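You operate a simulated robot arm through the tools that you are given. There is no shell and no other tool. Be economical: measure what you need, move in short steps, check, and stop when the job is done.

You are at the controls of a simulated two-armed robot. One attempt, no reset.

TASK
Pick up the green canister labelled "7" from the fitting bench top with one hand, pass it to the other hand and put it on the ledge by guard three. Take the cream sample marked "43" from the test bench top and put it on the fitting bench top. Put two of the orange relays from the test bench top on top of the blue cover. Fetch the orange stop block from the test bench top and set it on the grey bearing there. Stack the carton that says "71" from the fitting bench top on top of the carton labelled "95". Do these in any order. Set down upright: green canister, orange relay.

Only the result counts: the job must be done as asked and must still hold three seconds after the hand-in. Knocking over, shifting, dropping, spilling or breaking anything else fails it. A push-on lid holds only when it is set on centred and level and pressed home; a screw cap is set on level and turned clockwise until tight.

THE ROBOT
Two 7-joint arms with two-finger parallel grippers on one trunk, on a base that drives. Base frame: it is fixed to the floor where the robot stands at the start and does not move with it; the origin is under the middle of the robot, x ahead of it, y to its left, z up; the surface under the hand at the start is at about z = 850. Lengths are in mm, angles in degrees, forces in N, time in s.
The left shoulder is at the start at [20, 138, 1620], the right one opposite. Places, roughly: bearing [-2000, -1000, 1000]; blue cover (13x10x5 cm) [-2000, -1300, 900]; carton [0, -250, 1000]; cream sample [-2000, -1250, 1000]; fitting bench top [0, -300, 800]; green canister [250, -250, 1000]; ledge by guard three (24x19 cm) [2060, -1840, 800]; orange relay [-2250, -1500, 1000]; orange stop block [-2250, -1250, 1000]. Payload 1.57 kg a hand.
The tool frame of a hand sits at the grasp point between the pads (the TCP): z along the fingers, y along the line on which they close. The tips reach 30 mm beyond it. The gripper opens to 80 mm. The fingers are 17 mm wide and 12 mm thick; the gripper's body (40 by 82 mm) begins 80 mm behind the TCP.
Orientation is that of the tool frame in the base frame, as a unit quaternion [w, x, y, z]. With the fingers straight down and closing along the base's y, the tool's x points along the base's -x, its y along +y and its z along -z.

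THE INTERFACE
- The arms move only by the tool drive_tool. It takes "left_rows", "right_rows" or both (then of equal length, played together; a hand with none holds still); each is a list of rows, each an object (a shift or turn left out is 0, a gripper value left out holds the last) with "slide": the shift along the base's x, y, z in mm, a list of three; "turn": the turn, a rotation vector about the base's x, y, z in degrees, a list of three. In form: [{"slide": [tx, ty, tz], "turn": [rx, ry, rz]}, ...]. A call has 1 to 20 rows; each row shifts and turns the commanded pose from where the row before left it. "left_grip" and "right_grip" are, for a hand that has rows, the opening, from 0 (shut) to 1 (fully open), set as the call begins (left out, the last holds). A row lasts 0.2 s, in which the tool goes at most 50 mm and 8.6 degrees; a call with a longer step from one row to the next is refused whole, and so is a gripper value outside its range. Where a pose cannot be reached the arm comes as near as it can. A force on the tool above 40 N (or 10 N above the force at the start of the call, whichever is more), or a blocked arm, ends the call early, and 0.2 s more pass. The fingers move at their own pace (about 45 mm/s each) and stop on an object; they squeeze with about 27 N. The grip force told is the motor's: it shows also when the fingers shut on nothing. Time passes only in rows, and 0.2 s behind the last, so rows that do not move let the fingers close. It gives the time, the measured TCP pose, the force on the tool (base axes), the opening and the grip force at its end, in the units of the frame above (readings bear some noise), with the torque about the TCP (base axes, N m) and any sound that the robot's microphone picked up.
- Cameras (640 x 400 px; columns grow to the right, rows downward): "scene" is now at [126, -62.5, 1466.5]; the picture's right is [-0.91, -0.41, 0.00], its down [-0.35, 0.79, -0.51] and it looks along [0.21, -0.46, -0.86] (base axes); focal length 214 px, centre (320, 200). "left" rides on the left gripper at [72, 7, -122] in its tool frame; the picture's right is [-0.09, 1.00, 0.00], its down [-0.84, -0.08, -0.54] and it looks along [-0.54, -0.05, 0.84] (tool axes); focal length 238 px, centre (320, 200). "right" rides on the right gripper at [72, -7, -122] in its tool frame; the picture's right is [0.09, 1.00, 0.00], its down [-0.84, 0.08, -0.54] and it looks along [-0.54, 0.05, 0.84] (tool axes); focal length 238 px, centre (320, 200). There is no depth. A picture from a camera that has moved, and an enlarged one, comes with that camera's place and axes in the base frame and with its lens.
- capture(camera): a new picture of that camera. It takes no simulated time.
- lift_body(by): slides the trunk up (or, below 0, down) by that many mm; the arms and the scene camera ride with it, the base frame stays. It gives what a move gives, with no picture.
- steer(legs): drives the robot by 1 to 6 legs, each [ahead, left, turn to the left] in mm, mm and degrees, along the robot's own axes; the way and the turn of a leg run together, so that a leg with both is an arc; at most 1500 mm and 180 degrees a leg. The arms and the cameras ride along, it lands a little off, and it stops where it bumps. It gives what a move gives.
- pan_tilt(pan, tilt): turns the head with the scene camera to pan (to the left, within 60 degrees either way) and tilt (down, from -29 to 69), counted from straight ahead of the robot. It gives what a move gives.
- inspect(camera, box): a new picture of the part [left, top, right, bottom] of that camera's present view, enlarged. It takes no simulated time.
- finish_job(): hands the job in; it is judged then, once.

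Go step by step. Nothing tells you exact positions but the pictures and the camera data: compare them with the known pose of the tool, close in by small moves and look again before you grip or let go. The budget is 196 turns and 172 pictures, counting those below and the enlarged ones. Unless the task says otherwise, let go and move clear before handing in.

The tools are called after ">>>" as name(argument=value, ...) on one line, values as JSON. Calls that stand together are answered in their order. drive_tool: Moves the arms, as the interface text tells. Its arguments: {"type":"object","properties":{"left_rows":{"type":"array","items":{"type":"object","properties":{"slide":{"type":"array","items":{"type":"number"}},"turn":{"type":"array","items":{"type":"number"}}}}},"left_grip":{"type":"number"},"right_rows":{"type":"array","items":{"type":"object","properties":{"slide":{"type":"array","items":{"type":"number"}},"turn":{"type":"array","items":{"type":"number"}}}}},"right_grip":{"type":"number"}},"required":[]} The other tools are called the same way: lift_body (by) slides the trunk up or down; steer (legs) drives the base; pan_tilt (pan, tilt) turns the head that bears the scene camera; capture (camera) takes a picture; inspect (camera, box) takes an enlarged picture of a part of a camera's view; finish_job () hands the job in.

At the start:

```text
clock: 0.0
left_position: [240.8, -35.6, 1262.5]
left_tool_rot: [-0.002, -0.01, 1.0, 0.008]
left_contact_force: [-1.2, 0.1, 0.2]
left_ft_torque: [0.01, -0.01, -0.04]
left_gripper_width: 80.0
left_grip_force: 0.0
right_position: [218.6, -318.5, 1247.6]
right_tool_rot: [0.001, -0.001, 1.0, 0.0]
right_contact_force: [-0.6, -0.7, 0.3]
right_ft_torque: [-0.01, 0.01, 0.0]
right_gripper_width: 80.0
right_grip_force: 0.1
trunk travel left (down, up): [-995.0, 245.0]
robot x, y, heading: [-1.9, 0.4, -0.1]
head pan, tilt: [-60.2, 68.8]
```

scene: 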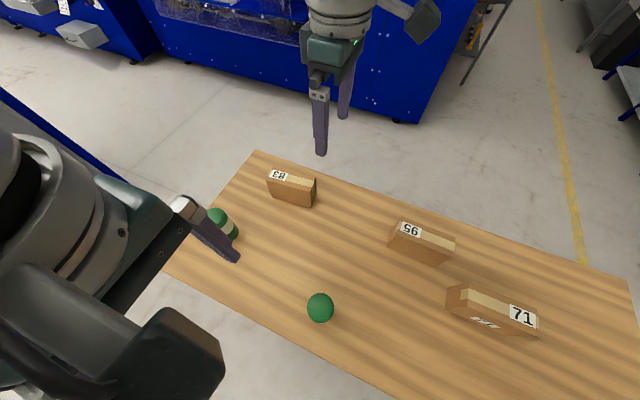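
right: 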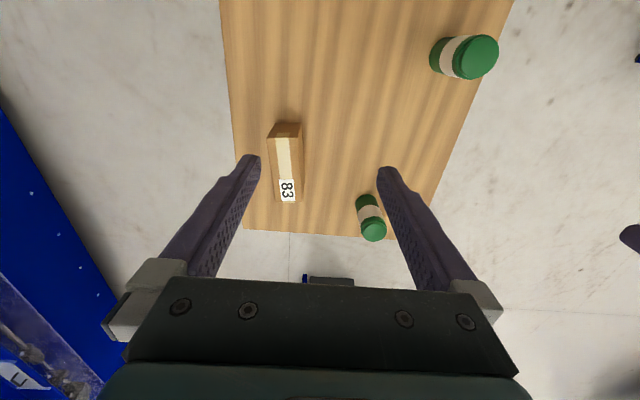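
left: 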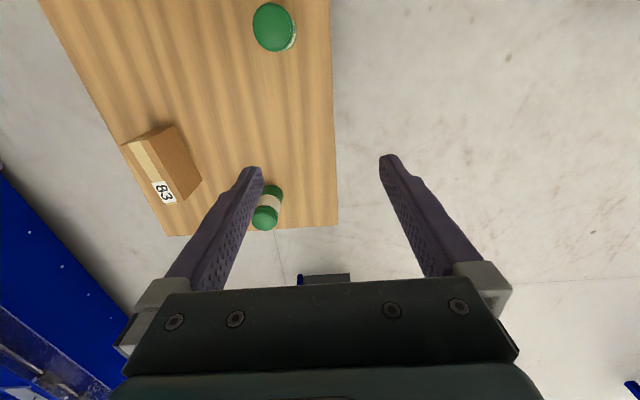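

I see two green canisters and three cartons (83, 95, 71) on the fitting bench. I'll enlarge them to find which canister is the "7".

>>> inspect(camera="right", box=[340, 0, 540, 260])

>>> inspect(camera="scene", box=[160, 140, 560, 390])

```text
1.54 times, centred on (440, 130) of right
camera zoom: at [146.6, -324.1, 1369.5], right [-0.09, 1.0, 0.0], down [0.84, 0.08, 0.54], along [0.54, 0.05, -0.84], focal length 367 px, centre (135, 308)
```

zoom: 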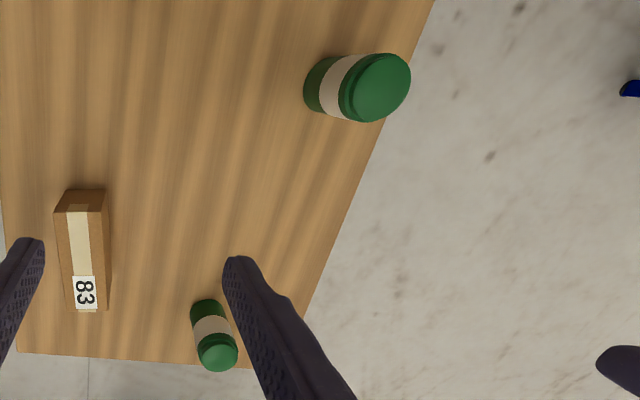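

```text
1.60 times, centred on (360, 265) of scene
camera zoom: at [126.0, -62.5, 1466.5], right [-0.91, -0.41, 0.0], down [-0.35, 0.79, -0.51], along [0.21, -0.46, -0.86], focal length 343 px, centre (256, 96)
```

zoom: 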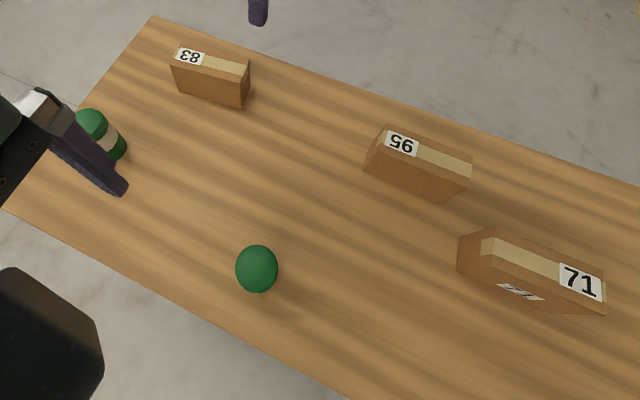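

The near canister is around [138,-89], carton 95 around [-40,-350] and carton 71 around [-213,-253]. I'll turn to face the bench and aim the head at it.

>>> steer(legs=[[0, 0, -90]])

>>> pan_tilt(pan=0, tilt=55)

>>> capture(camera="scene")

```text
clock: 4.2
left_position: [-31.6, -242.2, 1259.7]
left_tool_rot: [0.006, 0.696, 0.718, 0.011]
left_contact_force: [0.4, 0.3, 0.4]
left_ft_torque: [0.05, 0.0, 0.02]
left_gripper_width: 80.0
left_grip_force: 0.0
right_position: [-316.7, -219.5, 1248.4]
right_tool_rot: [0.0, 0.706, 0.708, 0.0]
right_contact_force: [0.0, 0.0, 1.0]
right_ft_torque: [0.0, -0.03, 0.01]
right_gripper_width: 80.1
right_grip_force: 0.0
trunk travel left (down, up): [-995.0, 245.0]
robot x, y, heading: [-3.4, -1.7, -89.8]
head pan, tilt: [-60.2, 68.8]
```

```text
clock: 5.5
left_position: [-31.9, -241.3, 1259.3]
left_tool_rot: [0.007, 0.697, 0.717, 0.011]
left_contact_force: [0.5, 0.0, 0.2]
left_ft_torque: [0.01, 0.03, 0.03]
left_gripper_width: 79.7
left_grip_force: 0.0
right_position: [-316.8, -219.7, 1248.1]
right_tool_rot: [0.0, 0.705, 0.709, 0.0]
right_contact_force: [0.0, -0.2, 0.1]
right_ft_torque: [-0.01, 0.03, 0.0]
right_gripper_width: 79.5
right_grip_force: 0.0
trunk travel left (down, up): [-995.0, 245.0]
robot x, y, heading: [-1.4, -2.3, -89.8]
head pan, tilt: [0.0, 55.0]
```

```text
166 pictures are left
camera scene: at [-0.8, -173.0, 1472.1], right [-1.0, 0.0, 0.0], down [0.0, 0.82, -0.57], along [0.0, -0.57, -0.82], focal length 214 px, centre (320, 200)
```

scene: 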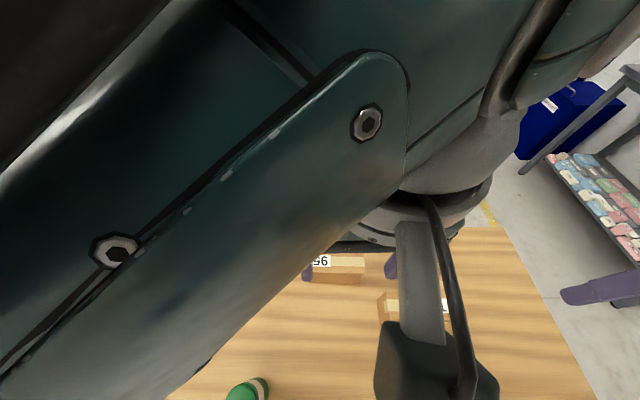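

The left arm blocks the head camera. I'll move the left hand left (+x) and look again.

>>> drive_tool(left_rows=[{"slide": [45, 0, 0]}, {"slide": [45, 0, 0]}, {"slide": [45, 0, 0]}, {"slide": [45, 0, 0]}])

>>> capture(camera="scene")

>>> capture(camera="left")

>>> capture(camera="right")

```text
clock: 6.5
left_position: [148.8, -240.7, 1260.1]
left_tool_rot: [0.007, 0.697, 0.717, 0.01]
left_contact_force: [-0.5, 0.3, -0.4]
left_ft_torque: [0.01, -0.01, 0.01]
left_gripper_width: 80.0
left_grip_force: 0.1
right_position: [-316.6, -219.0, 1247.6]
right_tool_rot: [-0.002, 0.706, 0.708, 0.0]
right_contact_force: [-0.2, -0.8, -0.4]
right_ft_torque: [-0.03, 0.01, -0.02]
right_gripper_width: 80.2
right_grip_force: 0.1
trunk travel left (down, up): [-995.0, 245.0]
robot x, y, heading: [-0.8, -0.4, -89.7]
head pan, tilt: [0.0, 55.0]
```

```text
165 pictures are left
camera scene: at [-0.8, -173.1, 1472.1], right [-1.0, 0.0, 0.0], down [0.0, 0.82, -0.57], along [0.0, -0.57, -0.82], focal length 214 px, centre (320, 200)
```

scene: 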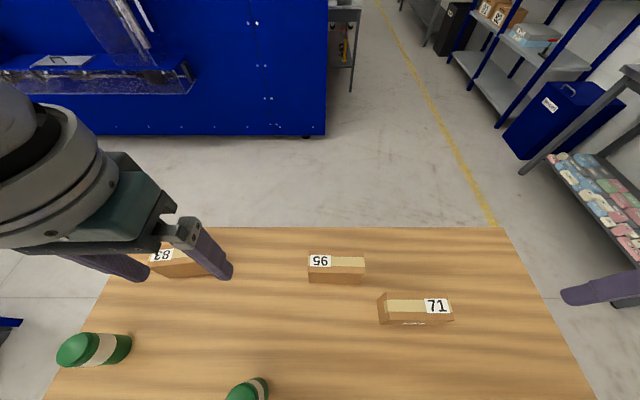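

```text
164 pictures are left
camera left: at [150.9, -170.4, 1382.2], right [1.0, -0.06, 0.02], down [-0.07, -0.84, 0.54], along [-0.01, -0.54, -0.84], focal length 238 px, centre (320, 200)
```

left: 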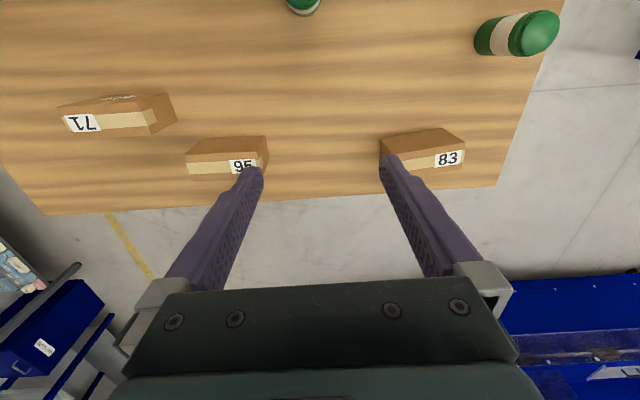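

```text
163 pictures are left
camera right: at [-324.7, -147.3, 1369.5], right [1.0, 0.09, 0.0], down [0.08, -0.84, 0.54], along [0.05, -0.54, -0.84], focal length 238 px, centre (320, 200)
```

right: 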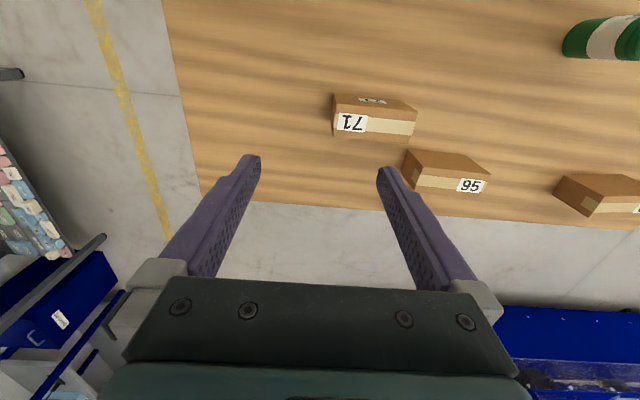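

Cartons are plain to see; the canisters' numbers aren't. I'll enlarge the canisters.

>>> inspect(camera="left", box=[440, 0, 600, 100])

>>> inspect(camera="scene", box=[40, 300, 300, 400])

>>> inspect(camera="right", box=[520, 0, 640, 80])

```text
4.00 times, centred on (520, 50) of left
camera zoom: at [150.9, -170.4, 1382.2], right [1.0, -0.06, 0.02], down [-0.07, -0.84, 0.54], along [-0.01, -0.54, -0.84], focal length 953 px, centre (-480, 800)
```

zoom: 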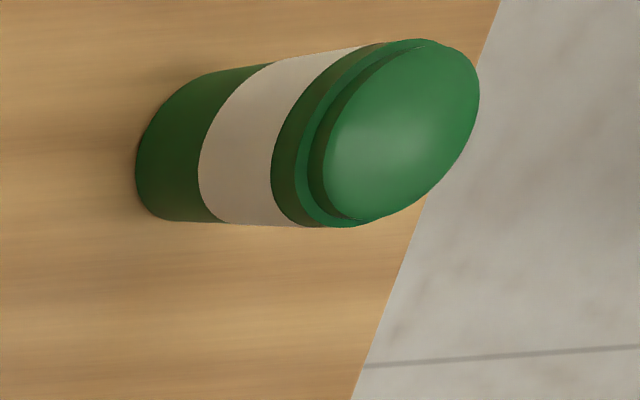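

```text
2.46 times, centred on (170, 350) of scene
camera zoom: at [-0.8, -173.1, 1472.1], right [-1.0, 0.0, 0.0], down [0.0, 0.82, -0.57], along [0.0, -0.57, -0.82], focal length 528 px, centre (689, -169)
```

zoom: 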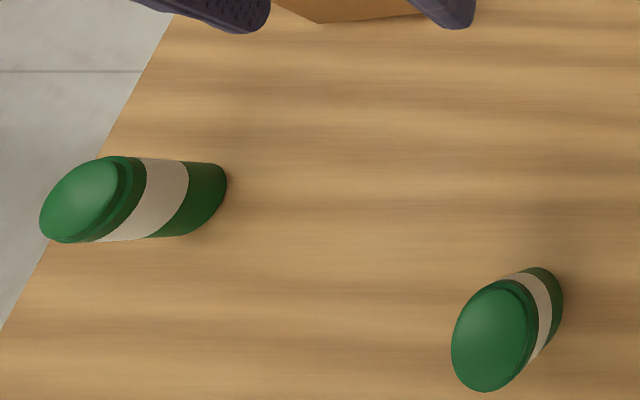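

```text
5.00 times, centred on (580, 40) of right
camera zoom: at [-324.7, -147.3, 1369.5], right [1.0, 0.09, 0.0], down [0.08, -0.84, 0.54], along [0.05, -0.54, -0.84], focal length 1192 px, centre (-980, 1000)
```

zoom: 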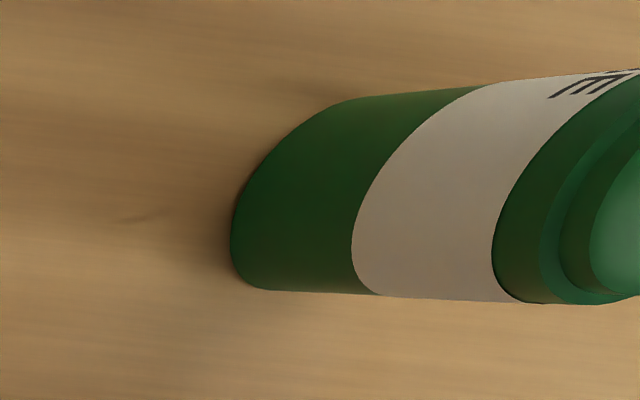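

The label numbers face the robot's side. I'll back off 250 mm (floor seen clear there) to see them.

>>> steer(legs=[[-250, 0, 0]])

>>> capture(camera="scene")

>>> inspect(camera="scene", box=[60, 180, 320, 340])

>>> capture(camera="left")

```text
clock: 8.3
left_position: [147.6, 4.9, 1258.6]
left_tool_rot: [0.007, 0.699, 0.715, 0.011]
left_contact_force: [-0.6, -0.4, -0.3]
left_ft_torque: [-0.03, 0.02, -0.01]
left_gripper_width: 80.0
left_grip_force: 0.1
right_position: [-319.2, 29.8, 1248.9]
right_tool_rot: [-0.001, 0.708, 0.706, -0.001]
right_contact_force: [-1.1, 0.2, -0.8]
right_ft_torque: [0.01, 0.02, -0.01]
right_gripper_width: 80.1
right_grip_force: 0.0
trunk travel left (down, up): [-995.0, 245.0]
robot x, y, heading: [0.4, 248.5, -90.2]
head pan, tilt: [0.0, 55.0]
```

```text
159 pictures are left
camera scene: at [-1.6, 74.9, 1472.1], right [-1.0, 0.01, 0.0], down [0.0, 0.82, -0.57], along [0.0, -0.57, -0.82], focal length 214 px, centre (320, 200)
```

scene: 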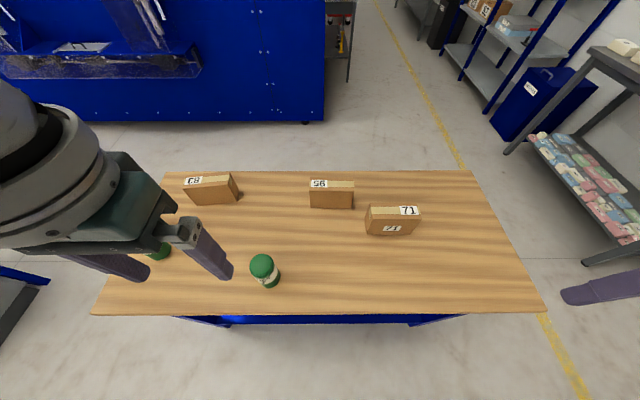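

```text
2.46 times, centred on (190, 260) of scene
camera zoom: at [-1.6, 74.9, 1472.1], right [-1.0, 0.01, 0.0], down [0.0, 0.82, -0.57], along [0.0, -0.57, -0.82], focal length 528 px, centre (640, 52)
```

zoom: 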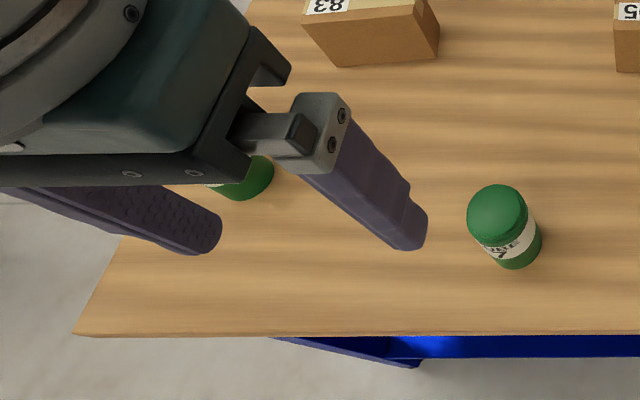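

```text
157 pictures are left
camera left: at [149.6, 76.4, 1382.1], right [1.0, -0.07, 0.02], down [-0.07, -0.84, 0.54], along [-0.02, -0.54, -0.84], focal length 238 px, centre (320, 200)
```

left: 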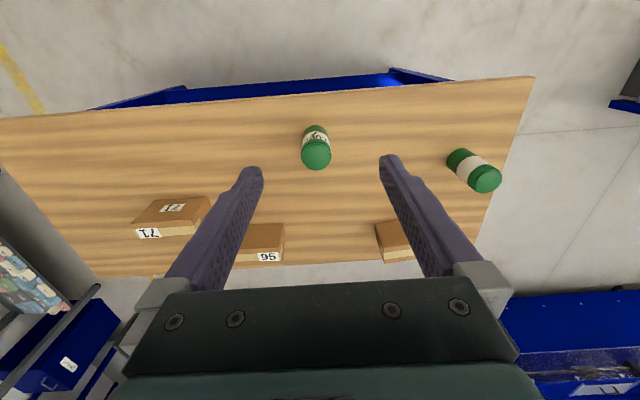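

The near canister reads "7" (at about [138,-92], top near z 957). Next I'll do the carton stack: drive in so the right hand can reach cartons 71 and 95, and lower the trunk for more reach.

>>> inspect(camera="left", box=[280, 110, 360, 180])

>>> steer(legs=[[0, 0, 0], [228, 80, 0]])

>>> lift_body(by=-150)

>>> capture(camera="scene")

>>> capture(camera="right")

```text
5.71 times, centred on (320, 145) of left
camera zoom: at [149.6, 76.4, 1382.1], right [1.0, -0.07, 0.02], down [-0.07, -0.84, 0.54], along [-0.02, -0.54, -0.84], focal length 1362 px, centre (320, 514)
```

zoom: 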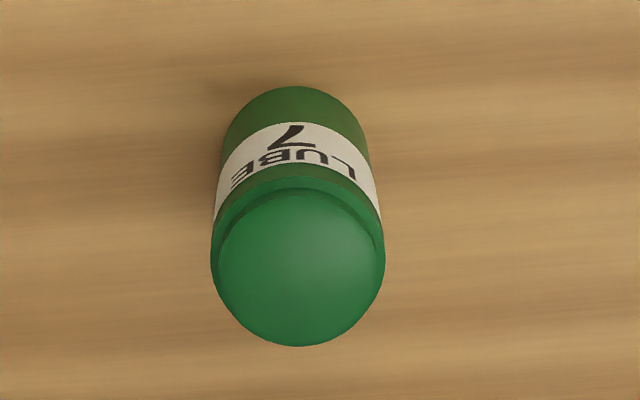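

```text
clock: 10.4
left_position: [226.7, -219.4, 1258.6]
left_tool_rot: [0.007, 0.698, 0.716, 0.011]
left_contact_force: [0.0, -0.5, -0.3]
left_ft_torque: [-0.02, -0.01, 0.03]
left_gripper_width: 80.2
left_grip_force: 0.1
right_position: [-240.2, -195.9, 1247.4]
right_tool_rot: [-0.001, 0.708, 0.706, 0.0]
right_contact_force: [0.1, 0.8, -0.5]
right_ft_torque: [0.01, 0.0, -0.01]
right_gripper_width: 80.2
right_grip_force: 0.1
trunk travel left (down, up): [-995.0, 245.0]
robot x, y, heading: [77.3, 21.8, -90.5]
head pan, tilt: [0.0, 55.0]
```

```text
clock: 12.2
left_position: [226.8, -220.1, 1110.1]
left_tool_rot: [0.007, 0.699, 0.715, 0.011]
left_contact_force: [-0.1, -1.0, -0.1]
left_ft_torque: [0.03, -0.03, -0.03]
left_gripper_width: 80.0
left_grip_force: 0.0
right_position: [-239.7, -196.3, 1097.7]
right_tool_rot: [-0.001, 0.708, 0.706, -0.001]
right_contact_force: [0.7, 0.5, 0.3]
right_ft_torque: [0.03, 0.02, 0.0]
right_gripper_width: 79.9
right_grip_force: 0.1
trunk travel left (down, up): [-845.0, 395.0]
robot x, y, heading: [75.5, 22.2, -90.2]
head pan, tilt: [0.0, 55.0]
```

```text
155 pictures are left
camera scene: at [77.5, -151.2, 1322.1], right [-1.0, 0.0, 0.0], down [0.0, 0.82, -0.57], along [0.0, -0.57, -0.82], focal length 214 px, centre (320, 200)
```

scene: 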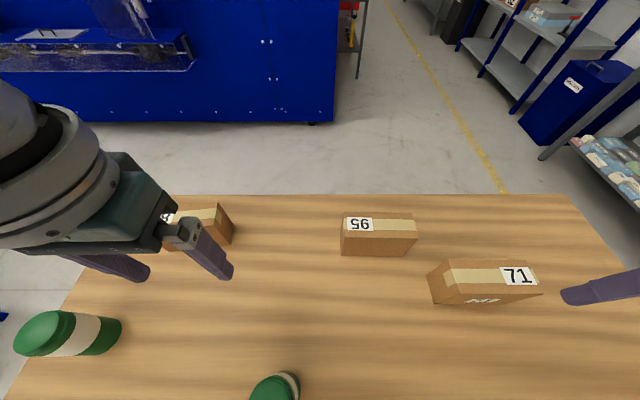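

```text
154 pictures are left
camera right: at [-246.3, -124.0, 1219.5], right [1.0, 0.09, 0.0], down [0.08, -0.84, 0.54], along [0.05, -0.54, -0.84], focal length 238 px, centre (320, 200)
```

right: 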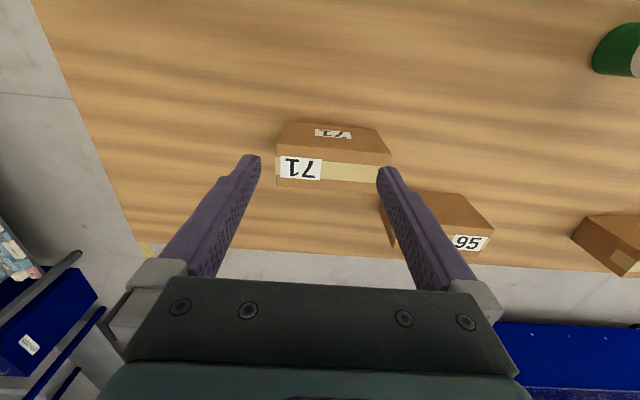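

I'm 77 mm to the +x side now, which still suits. I'll zoom on both cartons for an accurate fix.

>>> inspect(camera="right", box=[250, 100, 510, 262])

>>> inspect(camera="scene", box=[320, 200, 560, 350])

```text
2.46 times, centred on (380, 181) of right
camera zoom: at [-246.3, -124.0, 1219.5], right [1.0, 0.09, 0.0], down [0.08, -0.84, 0.54], along [0.05, -0.54, -0.84], focal length 587 px, centre (172, 247)
```

zoom: 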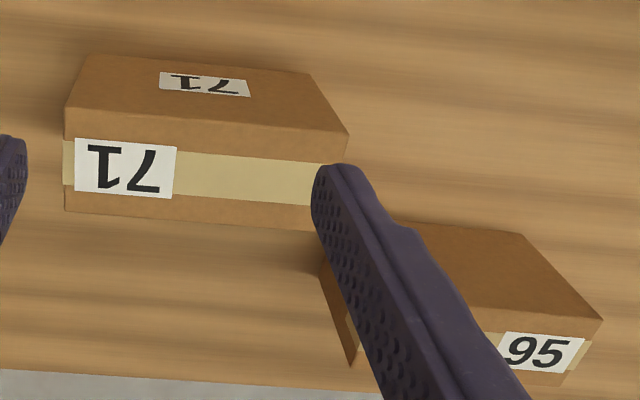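

```text
2.67 times, centred on (440, 275) of scene
camera zoom: at [77.5, -151.2, 1322.1], right [-1.0, 0.0, 0.0], down [0.0, 0.82, -0.57], along [0.0, -0.57, -0.82], focal length 572 px, centre (0, 0)
```

zoom: 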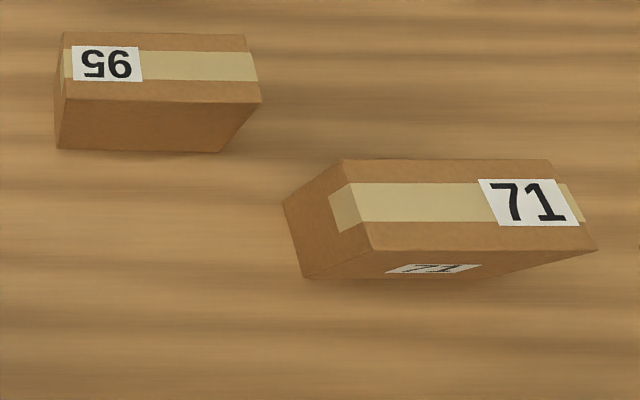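

Both cartons measure about 139×55 mm with tops at z≈950: 71 is centred near (-220,-252), 95 near (-40,-353). I'll shift the robot 150 mm to its right, raise and turn the right hand to close along y, then lower the trunk.

>>> steer(legs=[[0, -150, 0]])

>>> drive_tool(left_rows=[{"slide": [8, 0, 12]}, {"slide": [8, 0, 12]}, {"slide": [8, 0, 12]}, {"slide": [8, 0, 12]}, {"slide": [8, 0, 12]}, {"slide": [8, 0, 12]}, {"slide": [8, 0, 12]}, {"slide": [8, 0, 12]}, {"slide": [8, 0, 12]}, {"slide": [8, 0, 12]}, {}], right_rows=[{"slide": [10, 0, 12], "turn": [0, 0, 8.2]}, {"slide": [10, 0, 12], "turn": [0, 0, 8.2]}, {"slide": [10, 0, 12], "turn": [0, 0, 8.2]}, {"slide": [10, 0, 12], "turn": [0, 0, 8.2]}, {"slide": [10, 0, 12], "turn": [0, 0, 8.2]}, {"slide": [10, 0, 12], "turn": [0, 0, 8.2]}, {"slide": [10, 0, 12], "turn": [0, 0, 8.2]}, {"slide": [10, 0, 12], "turn": [0, 0, 8.2]}, {"slide": [10, 0, 12], "turn": [0, 0, 8.2]}, {"slide": [10, 0, 12], "turn": [0, 0, 8.2]}, {"slide": [10, 0, 12], "turn": [0, 0, 8.2]}])

>>> lift_body(by=-130)

>>> capture(camera="scene")

>>> capture(camera="right")

```text
clock: 13.5
left_position: [78.7, -219.7, 1108.4]
left_tool_rot: [0.007, 0.698, 0.716, 0.011]
left_contact_force: [0.0, 0.1, -0.4]
left_ft_torque: [0.0, 0.0, 0.02]
left_gripper_width: 79.8
left_grip_force: 0.0
right_position: [-388.0, -196.5, 1098.6]
right_tool_rot: [0.0, 0.707, 0.707, -0.001]
right_contact_force: [-0.3, -0.2, -0.2]
right_ft_torque: [0.02, -0.02, 0.02]
right_gripper_width: 80.2
right_grip_force: 0.0
trunk travel left (down, up): [-845.0, 395.0]
robot x, y, heading: [-68.9, 19.9, -90.1]
head pan, tilt: [0.0, 55.0]
```

```text
clock: 15.9
left_position: [157.2, -218.8, 1229.5]
left_tool_rot: [0.006, 0.697, 0.717, 0.01]
left_contact_force: [0.0, -0.3, 0.2]
left_ft_torque: [-0.03, 0.0, 0.01]
left_gripper_width: 80.2
left_grip_force: 0.1
right_position: [-278.8, -197.0, 1230.7]
right_tool_rot: [0.0, -0.003, 1.0, -0.001]
right_contact_force: [0.3, 0.2, 0.3]
right_ft_torque: [-0.01, -0.04, -0.03]
right_gripper_width: 80.2
right_grip_force: 0.1
trunk travel left (down, up): [-845.0, 395.0]
robot x, y, heading: [-68.0, 23.0, -90.1]
head pan, tilt: [0.0, 55.0]
```

```text
clock: 17.5
left_position: [158.1, -218.9, 1099.4]
left_tool_rot: [0.007, 0.697, 0.717, 0.011]
left_contact_force: [0.0, -0.2, -0.1]
left_ft_torque: [0.0, 0.02, 0.03]
left_gripper_width: 80.4
left_grip_force: 0.0
right_position: [-278.5, -196.1, 1100.1]
right_tool_rot: [-0.001, -0.002, 1.0, -0.001]
right_contact_force: [-0.5, -0.3, -0.4]
right_ft_torque: [0.0, 0.04, 0.01]
right_gripper_width: 80.0
right_grip_force: 0.0
trunk travel left (down, up): [-715.0, 525.0]
robot x, y, heading: [-68.8, 21.6, -89.8]
head pan, tilt: [0.0, 55.0]
```

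```text
151 pictures are left
camera scene: at [-70.8, -150.9, 1192.1], right [-1.0, 0.0, 0.0], down [0.0, 0.82, -0.57], along [0.0, -0.57, -0.82], focal length 214 px, centre (320, 200)
```

scene: 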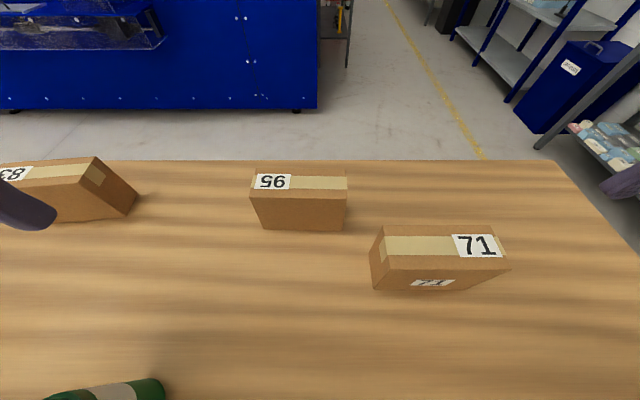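

```text
150 pictures are left
camera right: at [-351.1, -202.4, 1221.7], right [-0.1, 1.0, 0.0], down [0.84, 0.08, 0.54], along [0.54, 0.05, -0.84], focal length 238 px, centre (320, 200)
```

right: 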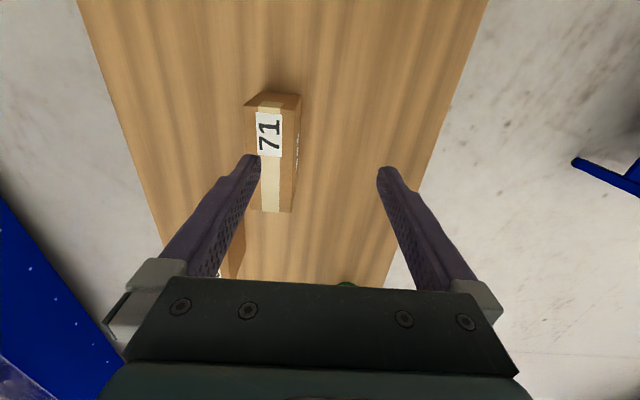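

Fixes agree. Moving the right hand above carton 71.

>>> drive_tool(right_rows=[{"slide": [29, -28, 0]}, {"slide": [29, -28, 0]}, {"slide": [0, 0, -40]}, {"slide": [0, 0, -40]}, {}], right_grip=1)

>>> capture(camera="right")

>>> capture(camera="scene")

```text
clock: 18.7
left_position: [157.4, -218.5, 1100.0]
left_tool_rot: [0.006, 0.698, 0.716, 0.011]
left_contact_force: [-0.2, -0.1, 0.1]
left_ft_torque: [-0.03, -0.01, -0.01]
left_gripper_width: 80.0
left_grip_force: 0.1
right_position: [-222.7, -253.3, 1017.4]
right_tool_rot: [0.0, -0.001, 1.0, -0.001]
right_contact_force: [0.0, 0.4, -0.4]
right_ft_torque: [0.01, 0.0, 0.03]
right_gripper_width: 80.0
right_grip_force: 0.2
trunk travel left (down, up): [-715.0, 525.0]
robot x, y, heading: [-68.6, 19.4, -90.1]
head pan, tilt: [0.0, 55.0]
```

```text
149 pictures are left
camera right: at [-294.6, -259.4, 1139.4], right [-0.1, 1.0, 0.0], down [0.84, 0.08, 0.54], along [0.54, 0.05, -0.84], focal length 238 px, centre (320, 200)
```

right: 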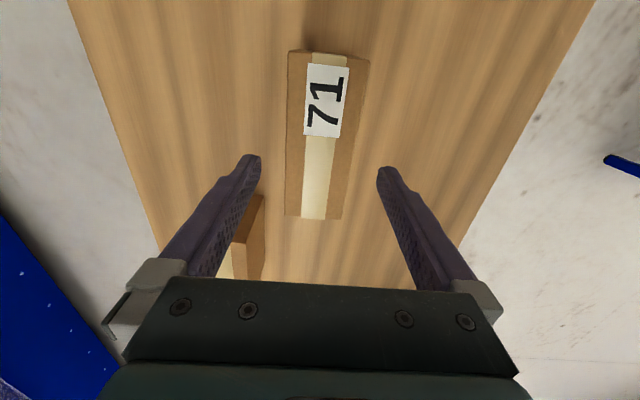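

```text
148 pictures are left
camera scene: at [-70.8, -150.9, 1192.1], right [-1.0, 0.0, 0.0], down [0.0, 0.82, -0.57], along [0.0, -0.57, -0.82], focal length 214 px, centre (320, 200)
```

scene: 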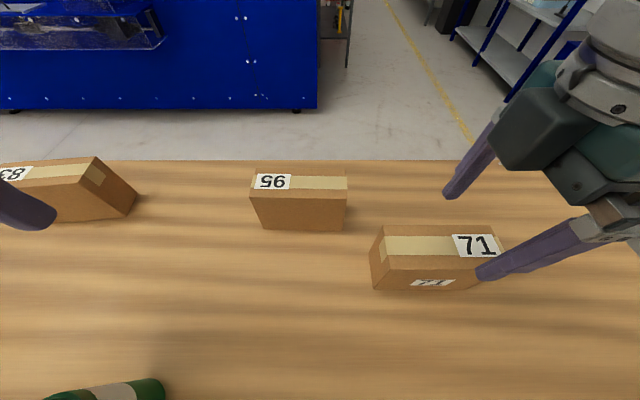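

The carton is centred under the fingers. Descending to z≈925 and gripping.

>>> drive_tool(right_rows=[{"slide": [1, 1, -30]}, {"slide": [0, 0, -30]}, {"slide": [0, 0, -20]}, {"slide": [0, 0, -12]}, {}])

>>> drive_tool(right_rows=[{}, {}, {}, {}], right_grip=0)

>>> drive_tool(right_rows=[{"slide": [0, 0, 20]}, {"slide": [0, 0, 40]}, {"slide": [0, 0, 40]}, {"slide": [0, 0, 40]}, {}])

>>> capture(camera="right")

>>> capture(camera="scene")

```text
clock: 19.9
left_position: [157.8, -218.4, 1099.8]
left_tool_rot: [0.007, 0.698, 0.716, 0.011]
left_contact_force: [0.1, 0.1, 0.0]
left_ft_torque: [0.0, -0.04, -0.04]
left_gripper_width: 80.0
left_grip_force: 0.1
right_position: [-219.0, -249.5, 929.6]
right_tool_rot: [0.0, -0.001, 1.0, -0.001]
right_contact_force: [0.5, -0.4, -0.4]
right_ft_torque: [0.02, -0.03, 0.02]
right_gripper_width: 79.9
right_grip_force: 0.0
trunk travel left (down, up): [-715.0, 525.0]
robot x, y, heading: [-68.6, 23.4, -90.1]
head pan, tilt: [0.0, 55.0]
```

```text
clock: 20.9
left_position: [158.4, -218.3, 1099.8]
left_tool_rot: [0.007, 0.698, 0.716, 0.01]
left_contact_force: [0.9, 0.4, 0.3]
left_ft_torque: [-0.01, 0.01, -0.02]
left_gripper_width: 80.0
left_grip_force: 0.0
right_position: [-217.3, -248.9, 928.5]
right_tool_rot: [0.0, -0.002, 1.0, -0.001]
right_contact_force: [0.4, -2.4, 1.6]
right_ft_torque: [0.0, -0.1, 0.02]
right_gripper_width: 57.8
right_grip_force: 27.3
trunk travel left (down, up): [-715.0, 525.0]
robot x, y, heading: [-68.8, 20.6, -90.2]
head pan, tilt: [0.0, 55.0]
```

```text
clock: 22.1
left_position: [157.9, -218.6, 1101.4]
left_tool_rot: [0.006, 0.697, 0.717, 0.011]
left_contact_force: [0.7, 0.5, -0.2]
left_ft_torque: [-0.02, -0.03, 0.0]
left_gripper_width: 79.9
left_grip_force: 0.0
right_position: [-220.6, -249.4, 1067.3]
right_tool_rot: [-0.001, -0.002, 1.0, -0.001]
right_contact_force: [0.0, -0.4, -0.3]
right_ft_torque: [0.02, -0.02, 0.01]
right_gripper_width: 0.2
right_grip_force: 21.0
trunk travel left (down, up): [-715.0, 525.0]
robot x, y, heading: [-68.4, 20.1, -90.1]
head pan, tilt: [0.0, 55.0]
```

```text
147 pictures are left
camera right: at [-292.5, -255.7, 1189.6], right [-0.1, 1.0, 0.0], down [0.84, 0.08, 0.54], along [0.54, 0.05, -0.84], focal length 238 px, centre (320, 200)
```

right: 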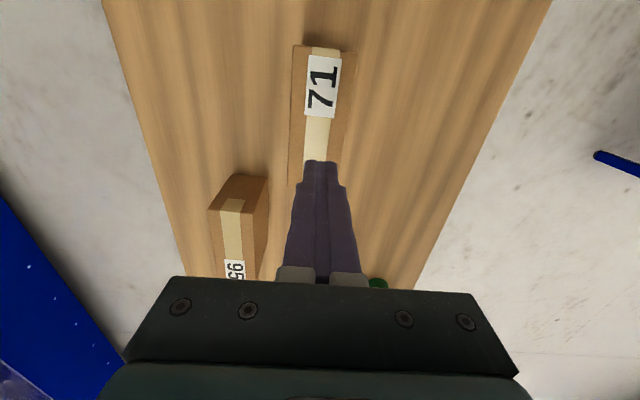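

```text
146 pictures are left
camera scene: at [-70.9, -150.9, 1192.1], right [-1.0, 0.0, 0.0], down [0.0, 0.82, -0.57], along [0.0, -0.57, -0.82], focal length 214 px, centre (320, 200)
```

scene: 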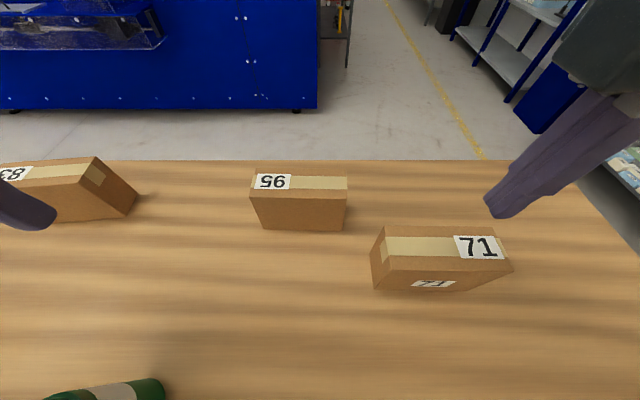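

The carton slipped out when lifted quickly; it stayed upright in place. I'll regrip deeper, wait longer, and lift gently.

>>> drive_tool(right_rows=[{}, {}, {}, {"slide": [0, -2, -40]}, {"slide": [0, 0, -40]}, {"slide": [0, 0, -40]}, {"slide": [0, 0, -25]}, {"slide": [0, 0, -10]}, {}], right_grip=1)

>>> drive_tool(right_rows=[{}, {}, {}, {}, {}, {}, {}], right_grip=0)

>>> drive_tool(right_rows=[{"slide": [0, 0, 3]}, {"slide": [0, 0, 3]}, {"slide": [0, 0, 4]}, {}])

>>> capture(camera="scene")

```text
clock: 24.1
left_position: [157.0, -218.4, 1099.6]
left_tool_rot: [0.007, 0.698, 0.716, 0.01]
left_contact_force: [0.3, 0.8, -0.4]
left_ft_torque: [0.02, 0.02, 0.0]
left_gripper_width: 80.5
left_grip_force: 0.0
right_position: [-220.3, -253.9, 912.3]
right_tool_rot: [0.0, -0.002, 1.0, 0.0]
right_contact_force: [0.5, 0.6, -0.1]
right_ft_torque: [-0.05, 0.02, -0.04]
right_gripper_width: 79.8
right_grip_force: 0.0
trunk travel left (down, up): [-715.0, 525.0]
robot x, y, heading: [-70.2, 19.3, -90.1]
head pan, tilt: [0.0, 55.0]
```

```text
clock: 25.7
left_position: [156.9, -218.9, 1099.2]
left_tool_rot: [0.006, 0.698, 0.716, 0.011]
left_contact_force: [-0.3, 0.2, 0.4]
left_ft_torque: [0.0, -0.03, -0.01]
left_gripper_width: 79.9
left_grip_force: 0.0
right_position: [-221.5, -254.4, 911.8]
right_tool_rot: [0.0, -0.002, 1.0, 0.0]
right_contact_force: [0.0, 3.4, 0.1]
right_ft_torque: [0.17, 0.02, -0.03]
right_gripper_width: 57.8
right_grip_force: 26.7
trunk travel left (down, up): [-715.0, 525.0]
robot x, y, heading: [-67.9, 20.7, -89.9]
head pan, tilt: [0.0, 55.0]
```

```text
clock: 26.7
left_position: [157.4, -218.4, 1099.1]
left_tool_rot: [0.007, 0.698, 0.716, 0.01]
left_contact_force: [0.1, 0.4, 1.1]
left_ft_torque: [0.01, 0.04, 0.0]
left_gripper_width: 80.2
left_grip_force: 0.0
right_position: [-220.5, -253.0, 922.3]
right_tool_rot: [-0.001, -0.001, 1.0, -0.001]
right_contact_force: [-0.6, 0.1, -5.1]
right_ft_torque: [-0.02, 0.01, 0.03]
right_gripper_width: 58.4
right_grip_force: 27.1
trunk travel left (down, up): [-715.0, 525.0]
robot x, y, heading: [-71.0, 21.8, -90.2]
head pan, tilt: [0.0, 55.0]
```

```text
145 pictures are left
camera scene: at [-70.7, -150.7, 1192.0], right [-1.0, 0.0, 0.0], down [0.0, 0.82, -0.57], along [0.0, -0.57, -0.82], focal length 214 px, centre (320, 200)
```

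scene: 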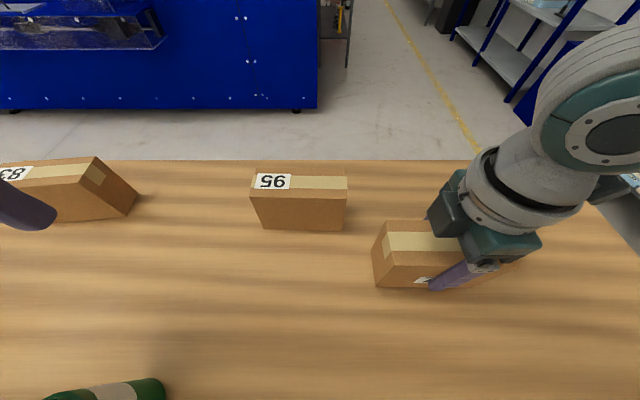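

It holds now (about 5 N of weight). Lifting slowly.

>>> drive_tool(right_rows=[{"slide": [0, 0, 4]}, {"slide": [0, 0, 6]}, {"slide": [0, 0, 8]}, {"slide": [0, 0, 8]}, {"slide": [0, 0, 8]}, {"slide": [0, 0, 8]}, {"slide": [0, 0, 8]}, {"slide": [0, 0, 8]}, {"slide": [0, 0, 8]}, {"slide": [0, 0, 8]}, {"slide": [0, 0, 8]}, {"slide": [0, 0, 8]}, {"slide": [0, 0, 8]}, {"slide": [0, 0, 8]}, {"slide": [0, 0, 8]}, {"slide": [0, 0, 8]}, {"slide": [0, 0, 5]}, {"slide": [0, 0, 3]}, {}])

>>> capture(camera="scene")

>>> capture(camera="right")

```text
clock: 30.7
left_position: [157.9, -217.9, 1099.6]
left_tool_rot: [0.006, 0.698, 0.716, 0.011]
left_contact_force: [-0.2, 0.3, 0.3]
left_ft_torque: [0.02, -0.03, 0.02]
left_gripper_width: 80.2
left_grip_force: 0.0
right_position: [-220.5, -251.5, 1052.8]
right_tool_rot: [0.001, -0.002, 1.0, -0.001]
right_contact_force: [0.1, 1.0, -4.9]
right_ft_torque: [0.01, 0.01, -0.02]
right_gripper_width: 58.1
right_grip_force: 26.9
trunk travel left (down, up): [-715.0, 525.0]
robot x, y, heading: [-71.6, 22.0, -90.1]
head pan, tilt: [0.0, 55.0]
```

```text
144 pictures are left
camera scene: at [-70.7, -150.7, 1192.0], right [-1.0, 0.0, 0.0], down [0.0, 0.82, -0.57], along [0.0, -0.57, -0.82], focal length 214 px, centre (320, 200)
```

scene: 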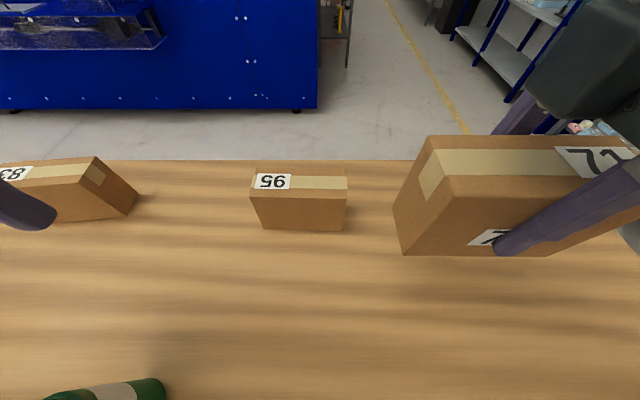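

```text
143 pictures are left
camera right: at [-291.9, -258.6, 1175.0], right [-0.1, 1.0, 0.0], down [0.84, 0.08, 0.54], along [0.54, 0.05, -0.84], focal length 238 px, centre (320, 200)
```

right: 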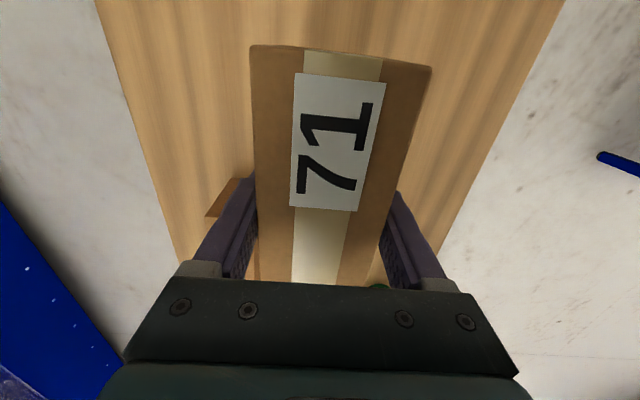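

Carton 71 is in hand with its bottom near z 990. I'll re-measure carton 95 before moving over it.

>>> inspect(camera="scene", box=[230, 160, 370, 245])

```text
4.57 times, centred on (300, 202) of scene
camera zoom: at [-70.7, -150.7, 1192.0], right [-1.0, 0.0, 0.0], down [0.0, 0.82, -0.57], along [0.0, -0.57, -0.82], focal length 980 px, centre (411, 189)
```

zoom: 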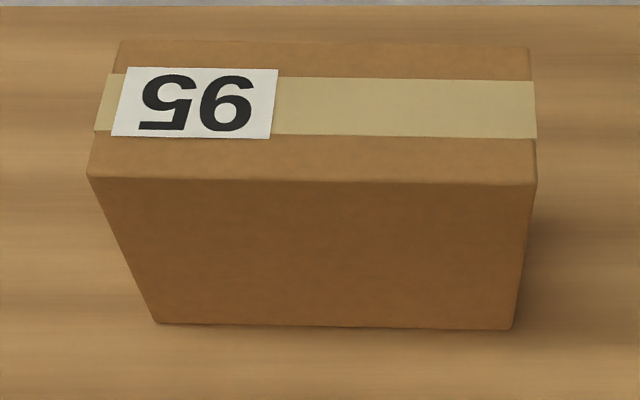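

Carton 95's top centre is (-41,-351) at z 950. Moving carton 71 over it.

>>> drive_tool(right_rows=[{"slide": [6, -3, 0]}, {"slide": [12, -7, 0]}, {"slide": [15, -9, 0]}, {"slide": [15, -9, 0]}, {"slide": [15, -9, 0]}, {"slide": [15, -9, 0]}, {"slide": [15, -9, 0]}, {"slide": [15, -9, 0]}, {"slide": [15, -9, 0]}, {"slide": [15, -9, 0]}, {"slide": [15, -9, 0]}, {"slide": [15, -8, 0]}, {"slide": [7, -1, 0]}, {"slide": [4, 0, 0]}, {}])

>>> capture(camera="scene")

>>> capture(camera="right")

```text
clock: 33.9
left_position: [157.8, -217.8, 1098.9]
left_tool_rot: [0.006, 0.698, 0.716, 0.011]
left_contact_force: [-0.1, -0.1, 0.3]
left_ft_torque: [-0.01, -0.01, -0.03]
left_gripper_width: 79.9
left_grip_force: 0.0
right_position: [-39.8, -354.6, 1052.5]
right_tool_rot: [0.0, -0.002, 1.0, 0.0]
right_contact_force: [-0.4, 0.9, -4.1]
right_ft_torque: [0.01, 0.01, -0.01]
right_gripper_width: 58.0
right_grip_force: 26.8
trunk travel left (down, up): [-715.0, 525.0]
robot x, y, heading: [-66.7, 22.3, -90.3]
head pan, tilt: [0.0, 55.0]
```

```text
141 pictures are left
camera scene: at [-70.9, -150.6, 1192.0], right [-1.0, 0.0, 0.0], down [0.0, 0.82, -0.57], along [0.0, -0.57, -0.82], focal length 214 px, centre (320, 200)
```

scene: 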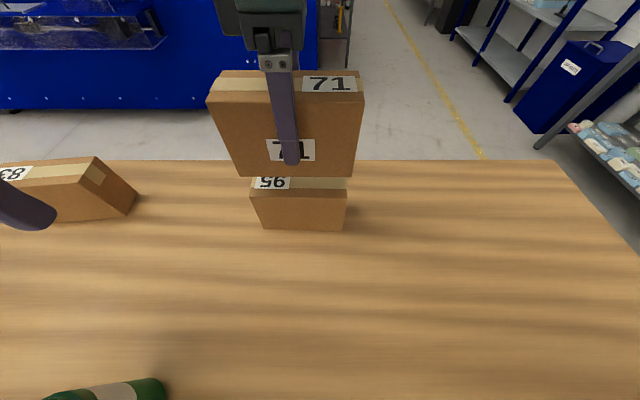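

```text
140 pictures are left
camera right: at [-112.0, -360.4, 1175.1], right [-0.09, 1.0, 0.0], down [0.84, 0.08, 0.54], along [0.54, 0.05, -0.84], focal length 238 px, centre (320, 200)
```

right: 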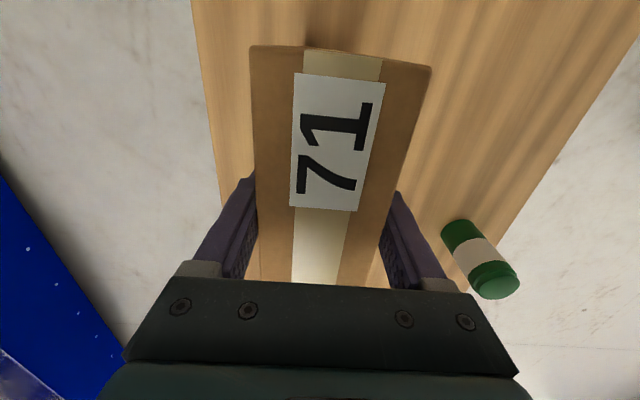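

Aligned within a few mm. Lowering gently until contact.

>>> drive_tool(right_rows=[{"slide": [-1, 2, -5]}, {"slide": [0, 0, -8]}, {"slide": [0, 0, -8]}, {"slide": [0, 0, -7]}, {"slide": [0, 0, -4]}, {"slide": [0, 0, -3]}, {}])

>>> inspect(camera="scene", box=[190, 60, 390, 245])

```text
clock: 35.5
left_position: [157.9, -218.4, 1100.2]
left_tool_rot: [0.007, 0.698, 0.716, 0.01]
left_contact_force: [-0.1, -0.6, -0.1]
left_ft_torque: [0.01, -0.02, -0.01]
left_gripper_width: 80.1
left_grip_force: 0.0
right_position: [-42.0, -350.0, 1015.4]
right_tool_rot: [-0.001, -0.002, 1.0, 0.001]
right_contact_force: [-0.3, -0.2, -5.5]
right_ft_torque: [-0.02, 0.0, -0.05]
right_gripper_width: 58.1
right_grip_force: 26.9
trunk travel left (down, up): [-715.0, 525.0]
robot x, y, heading: [-68.8, 24.0, -89.9]
head pan, tilt: [0.0, 55.0]
```

```text
2.16 times, centred on (290, 152) of scene
camera zoom: at [-70.9, -150.6, 1192.0], right [-1.0, 0.0, 0.0], down [0.0, 0.82, -0.57], along [0.0, -0.57, -0.82], focal length 464 px, centre (385, 303)
```

zoom: 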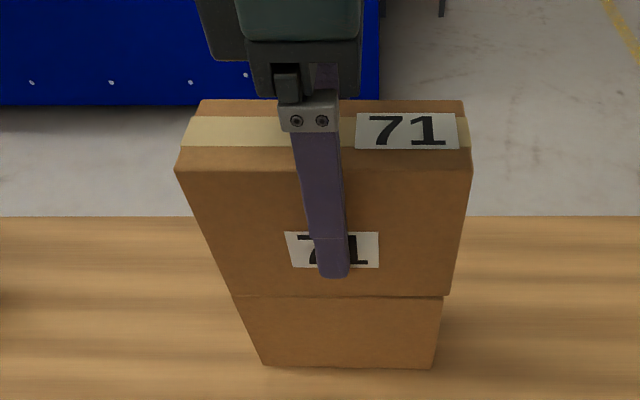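

Nearly touching and well aligned. Lowering the last few mm.

>>> drive_tool(right_rows=[{"slide": [0, 0, -1.5]}, {"slide": [0, 0, -1.5]}, {}])

```text
clock: 36.3
left_position: [157.3, -218.3, 1100.3]
left_tool_rot: [0.007, 0.698, 0.716, 0.01]
left_contact_force: [-0.3, 0.1, -0.1]
left_ft_torque: [-0.03, 0.0, 0.02]
left_gripper_width: 79.7
left_grip_force: 0.1
right_position: [-41.0, -350.0, 1014.4]
right_tool_rot: [0.0, -0.001, 1.0, -0.001]
right_contact_force: [0.0, -1.7, -5.1]
right_ft_torque: [0.03, -0.02, -0.01]
right_gripper_width: 58.1
right_grip_force: 27.3
trunk travel left (down, up): [-715.0, 525.0]
robot x, y, heading: [-68.6, 20.1, -90.3]
head pan, tilt: [0.0, 55.0]
```

>>> drive_tool(right_rows=[{"slide": [0, 0, -1.5]}, {"slide": [0, 0, -1.5]}, {"slide": [0, 0, -1.5]}, {}])

```text
clock: 37.3
left_position: [157.0, -218.5, 1100.1]
left_tool_rot: [0.007, 0.698, 0.716, 0.01]
left_contact_force: [-0.2, 0.3, -0.6]
left_ft_torque: [-0.01, -0.03, 0.0]
left_gripper_width: 80.2
left_grip_force: 0.0
right_position: [-41.3, -350.5, 1012.2]
right_tool_rot: [0.002, -0.003, 1.0, -0.001]
right_contact_force: [-4.3, 7.9, 26.9]
right_ft_torque: [0.93, -0.02, -0.33]
right_gripper_width: 57.6
right_grip_force: 27.1
trunk travel left (down, up): [-715.0, 525.0]
robot x, y, heading: [-72.3, 25.2, -90.2]
head pan, tilt: [0.0, 55.0]
```

Contact. I'll ease up slightly, let go, and rise clear.

>>> drive_tool(right_rows=[{"slide": [0, 0, 1]}, {}])

>>> drive_tool(right_rows=[{}, {}, {}, {}], right_grip=1)

>>> drive_tool(right_rows=[{"slide": [0, 0, 15]}, {"slide": [0, 0, 30]}, {"slide": [0, 0, 40]}, {"slide": [0, 0, 40]}, {"slide": [-30, 30, 30]}, {"slide": [-40, 20, 20]}, {"slide": [-40, 20, 0]}, {}])

>>> capture(camera="scene")

```text
clock: 37.9
left_position: [158.0, -218.1, 1098.8]
left_tool_rot: [0.006, 0.697, 0.717, 0.01]
left_contact_force: [0.1, -0.3, 0.2]
left_ft_torque: [0.03, -0.02, 0.02]
left_gripper_width: 79.8
left_grip_force: 0.1
right_position: [-41.0, -351.3, 1012.3]
right_tool_rot: [0.001, -0.002, 1.0, -0.001]
right_contact_force: [-1.9, 6.1, 20.7]
right_ft_torque: [0.62, -0.4, -0.05]
right_gripper_width: 57.7
right_grip_force: 26.8
trunk travel left (down, up): [-715.0, 525.0]
robot x, y, heading: [-71.5, 21.2, -90.2]
head pan, tilt: [0.0, 55.0]
```

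```text
clock: 38.9
left_position: [157.6, -218.1, 1099.2]
left_tool_rot: [0.007, 0.698, 0.716, 0.011]
left_contact_force: [0.1, 0.5, -0.4]
left_ft_torque: [-0.01, -0.01, 0.02]
left_gripper_width: 80.0
left_grip_force: 0.0
right_position: [-41.3, -350.8, 1010.9]
right_tool_rot: [0.0, -0.001, 1.0, -0.001]
right_contact_force: [0.3, 0.2, -0.4]
right_ft_torque: [0.02, -0.03, -0.01]
right_gripper_width: 80.0
right_grip_force: 0.0
trunk travel left (down, up): [-715.0, 525.0]
robot x, y, heading: [-68.7, 23.5, -89.7]
head pan, tilt: [0.0, 55.0]
```

```text
refused: row 5 steps farther than a row can; nothing moved
```

```text
138 pictures are left
camera scene: at [-70.8, -150.9, 1192.1], right [-1.0, 0.0, 0.0], down [0.0, 0.82, -0.57], along [0.0, -0.57, -0.82], focal length 214 px, centre (320, 200)
```

scene: 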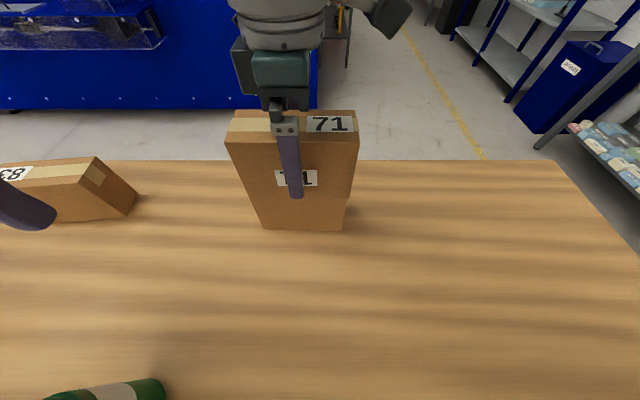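

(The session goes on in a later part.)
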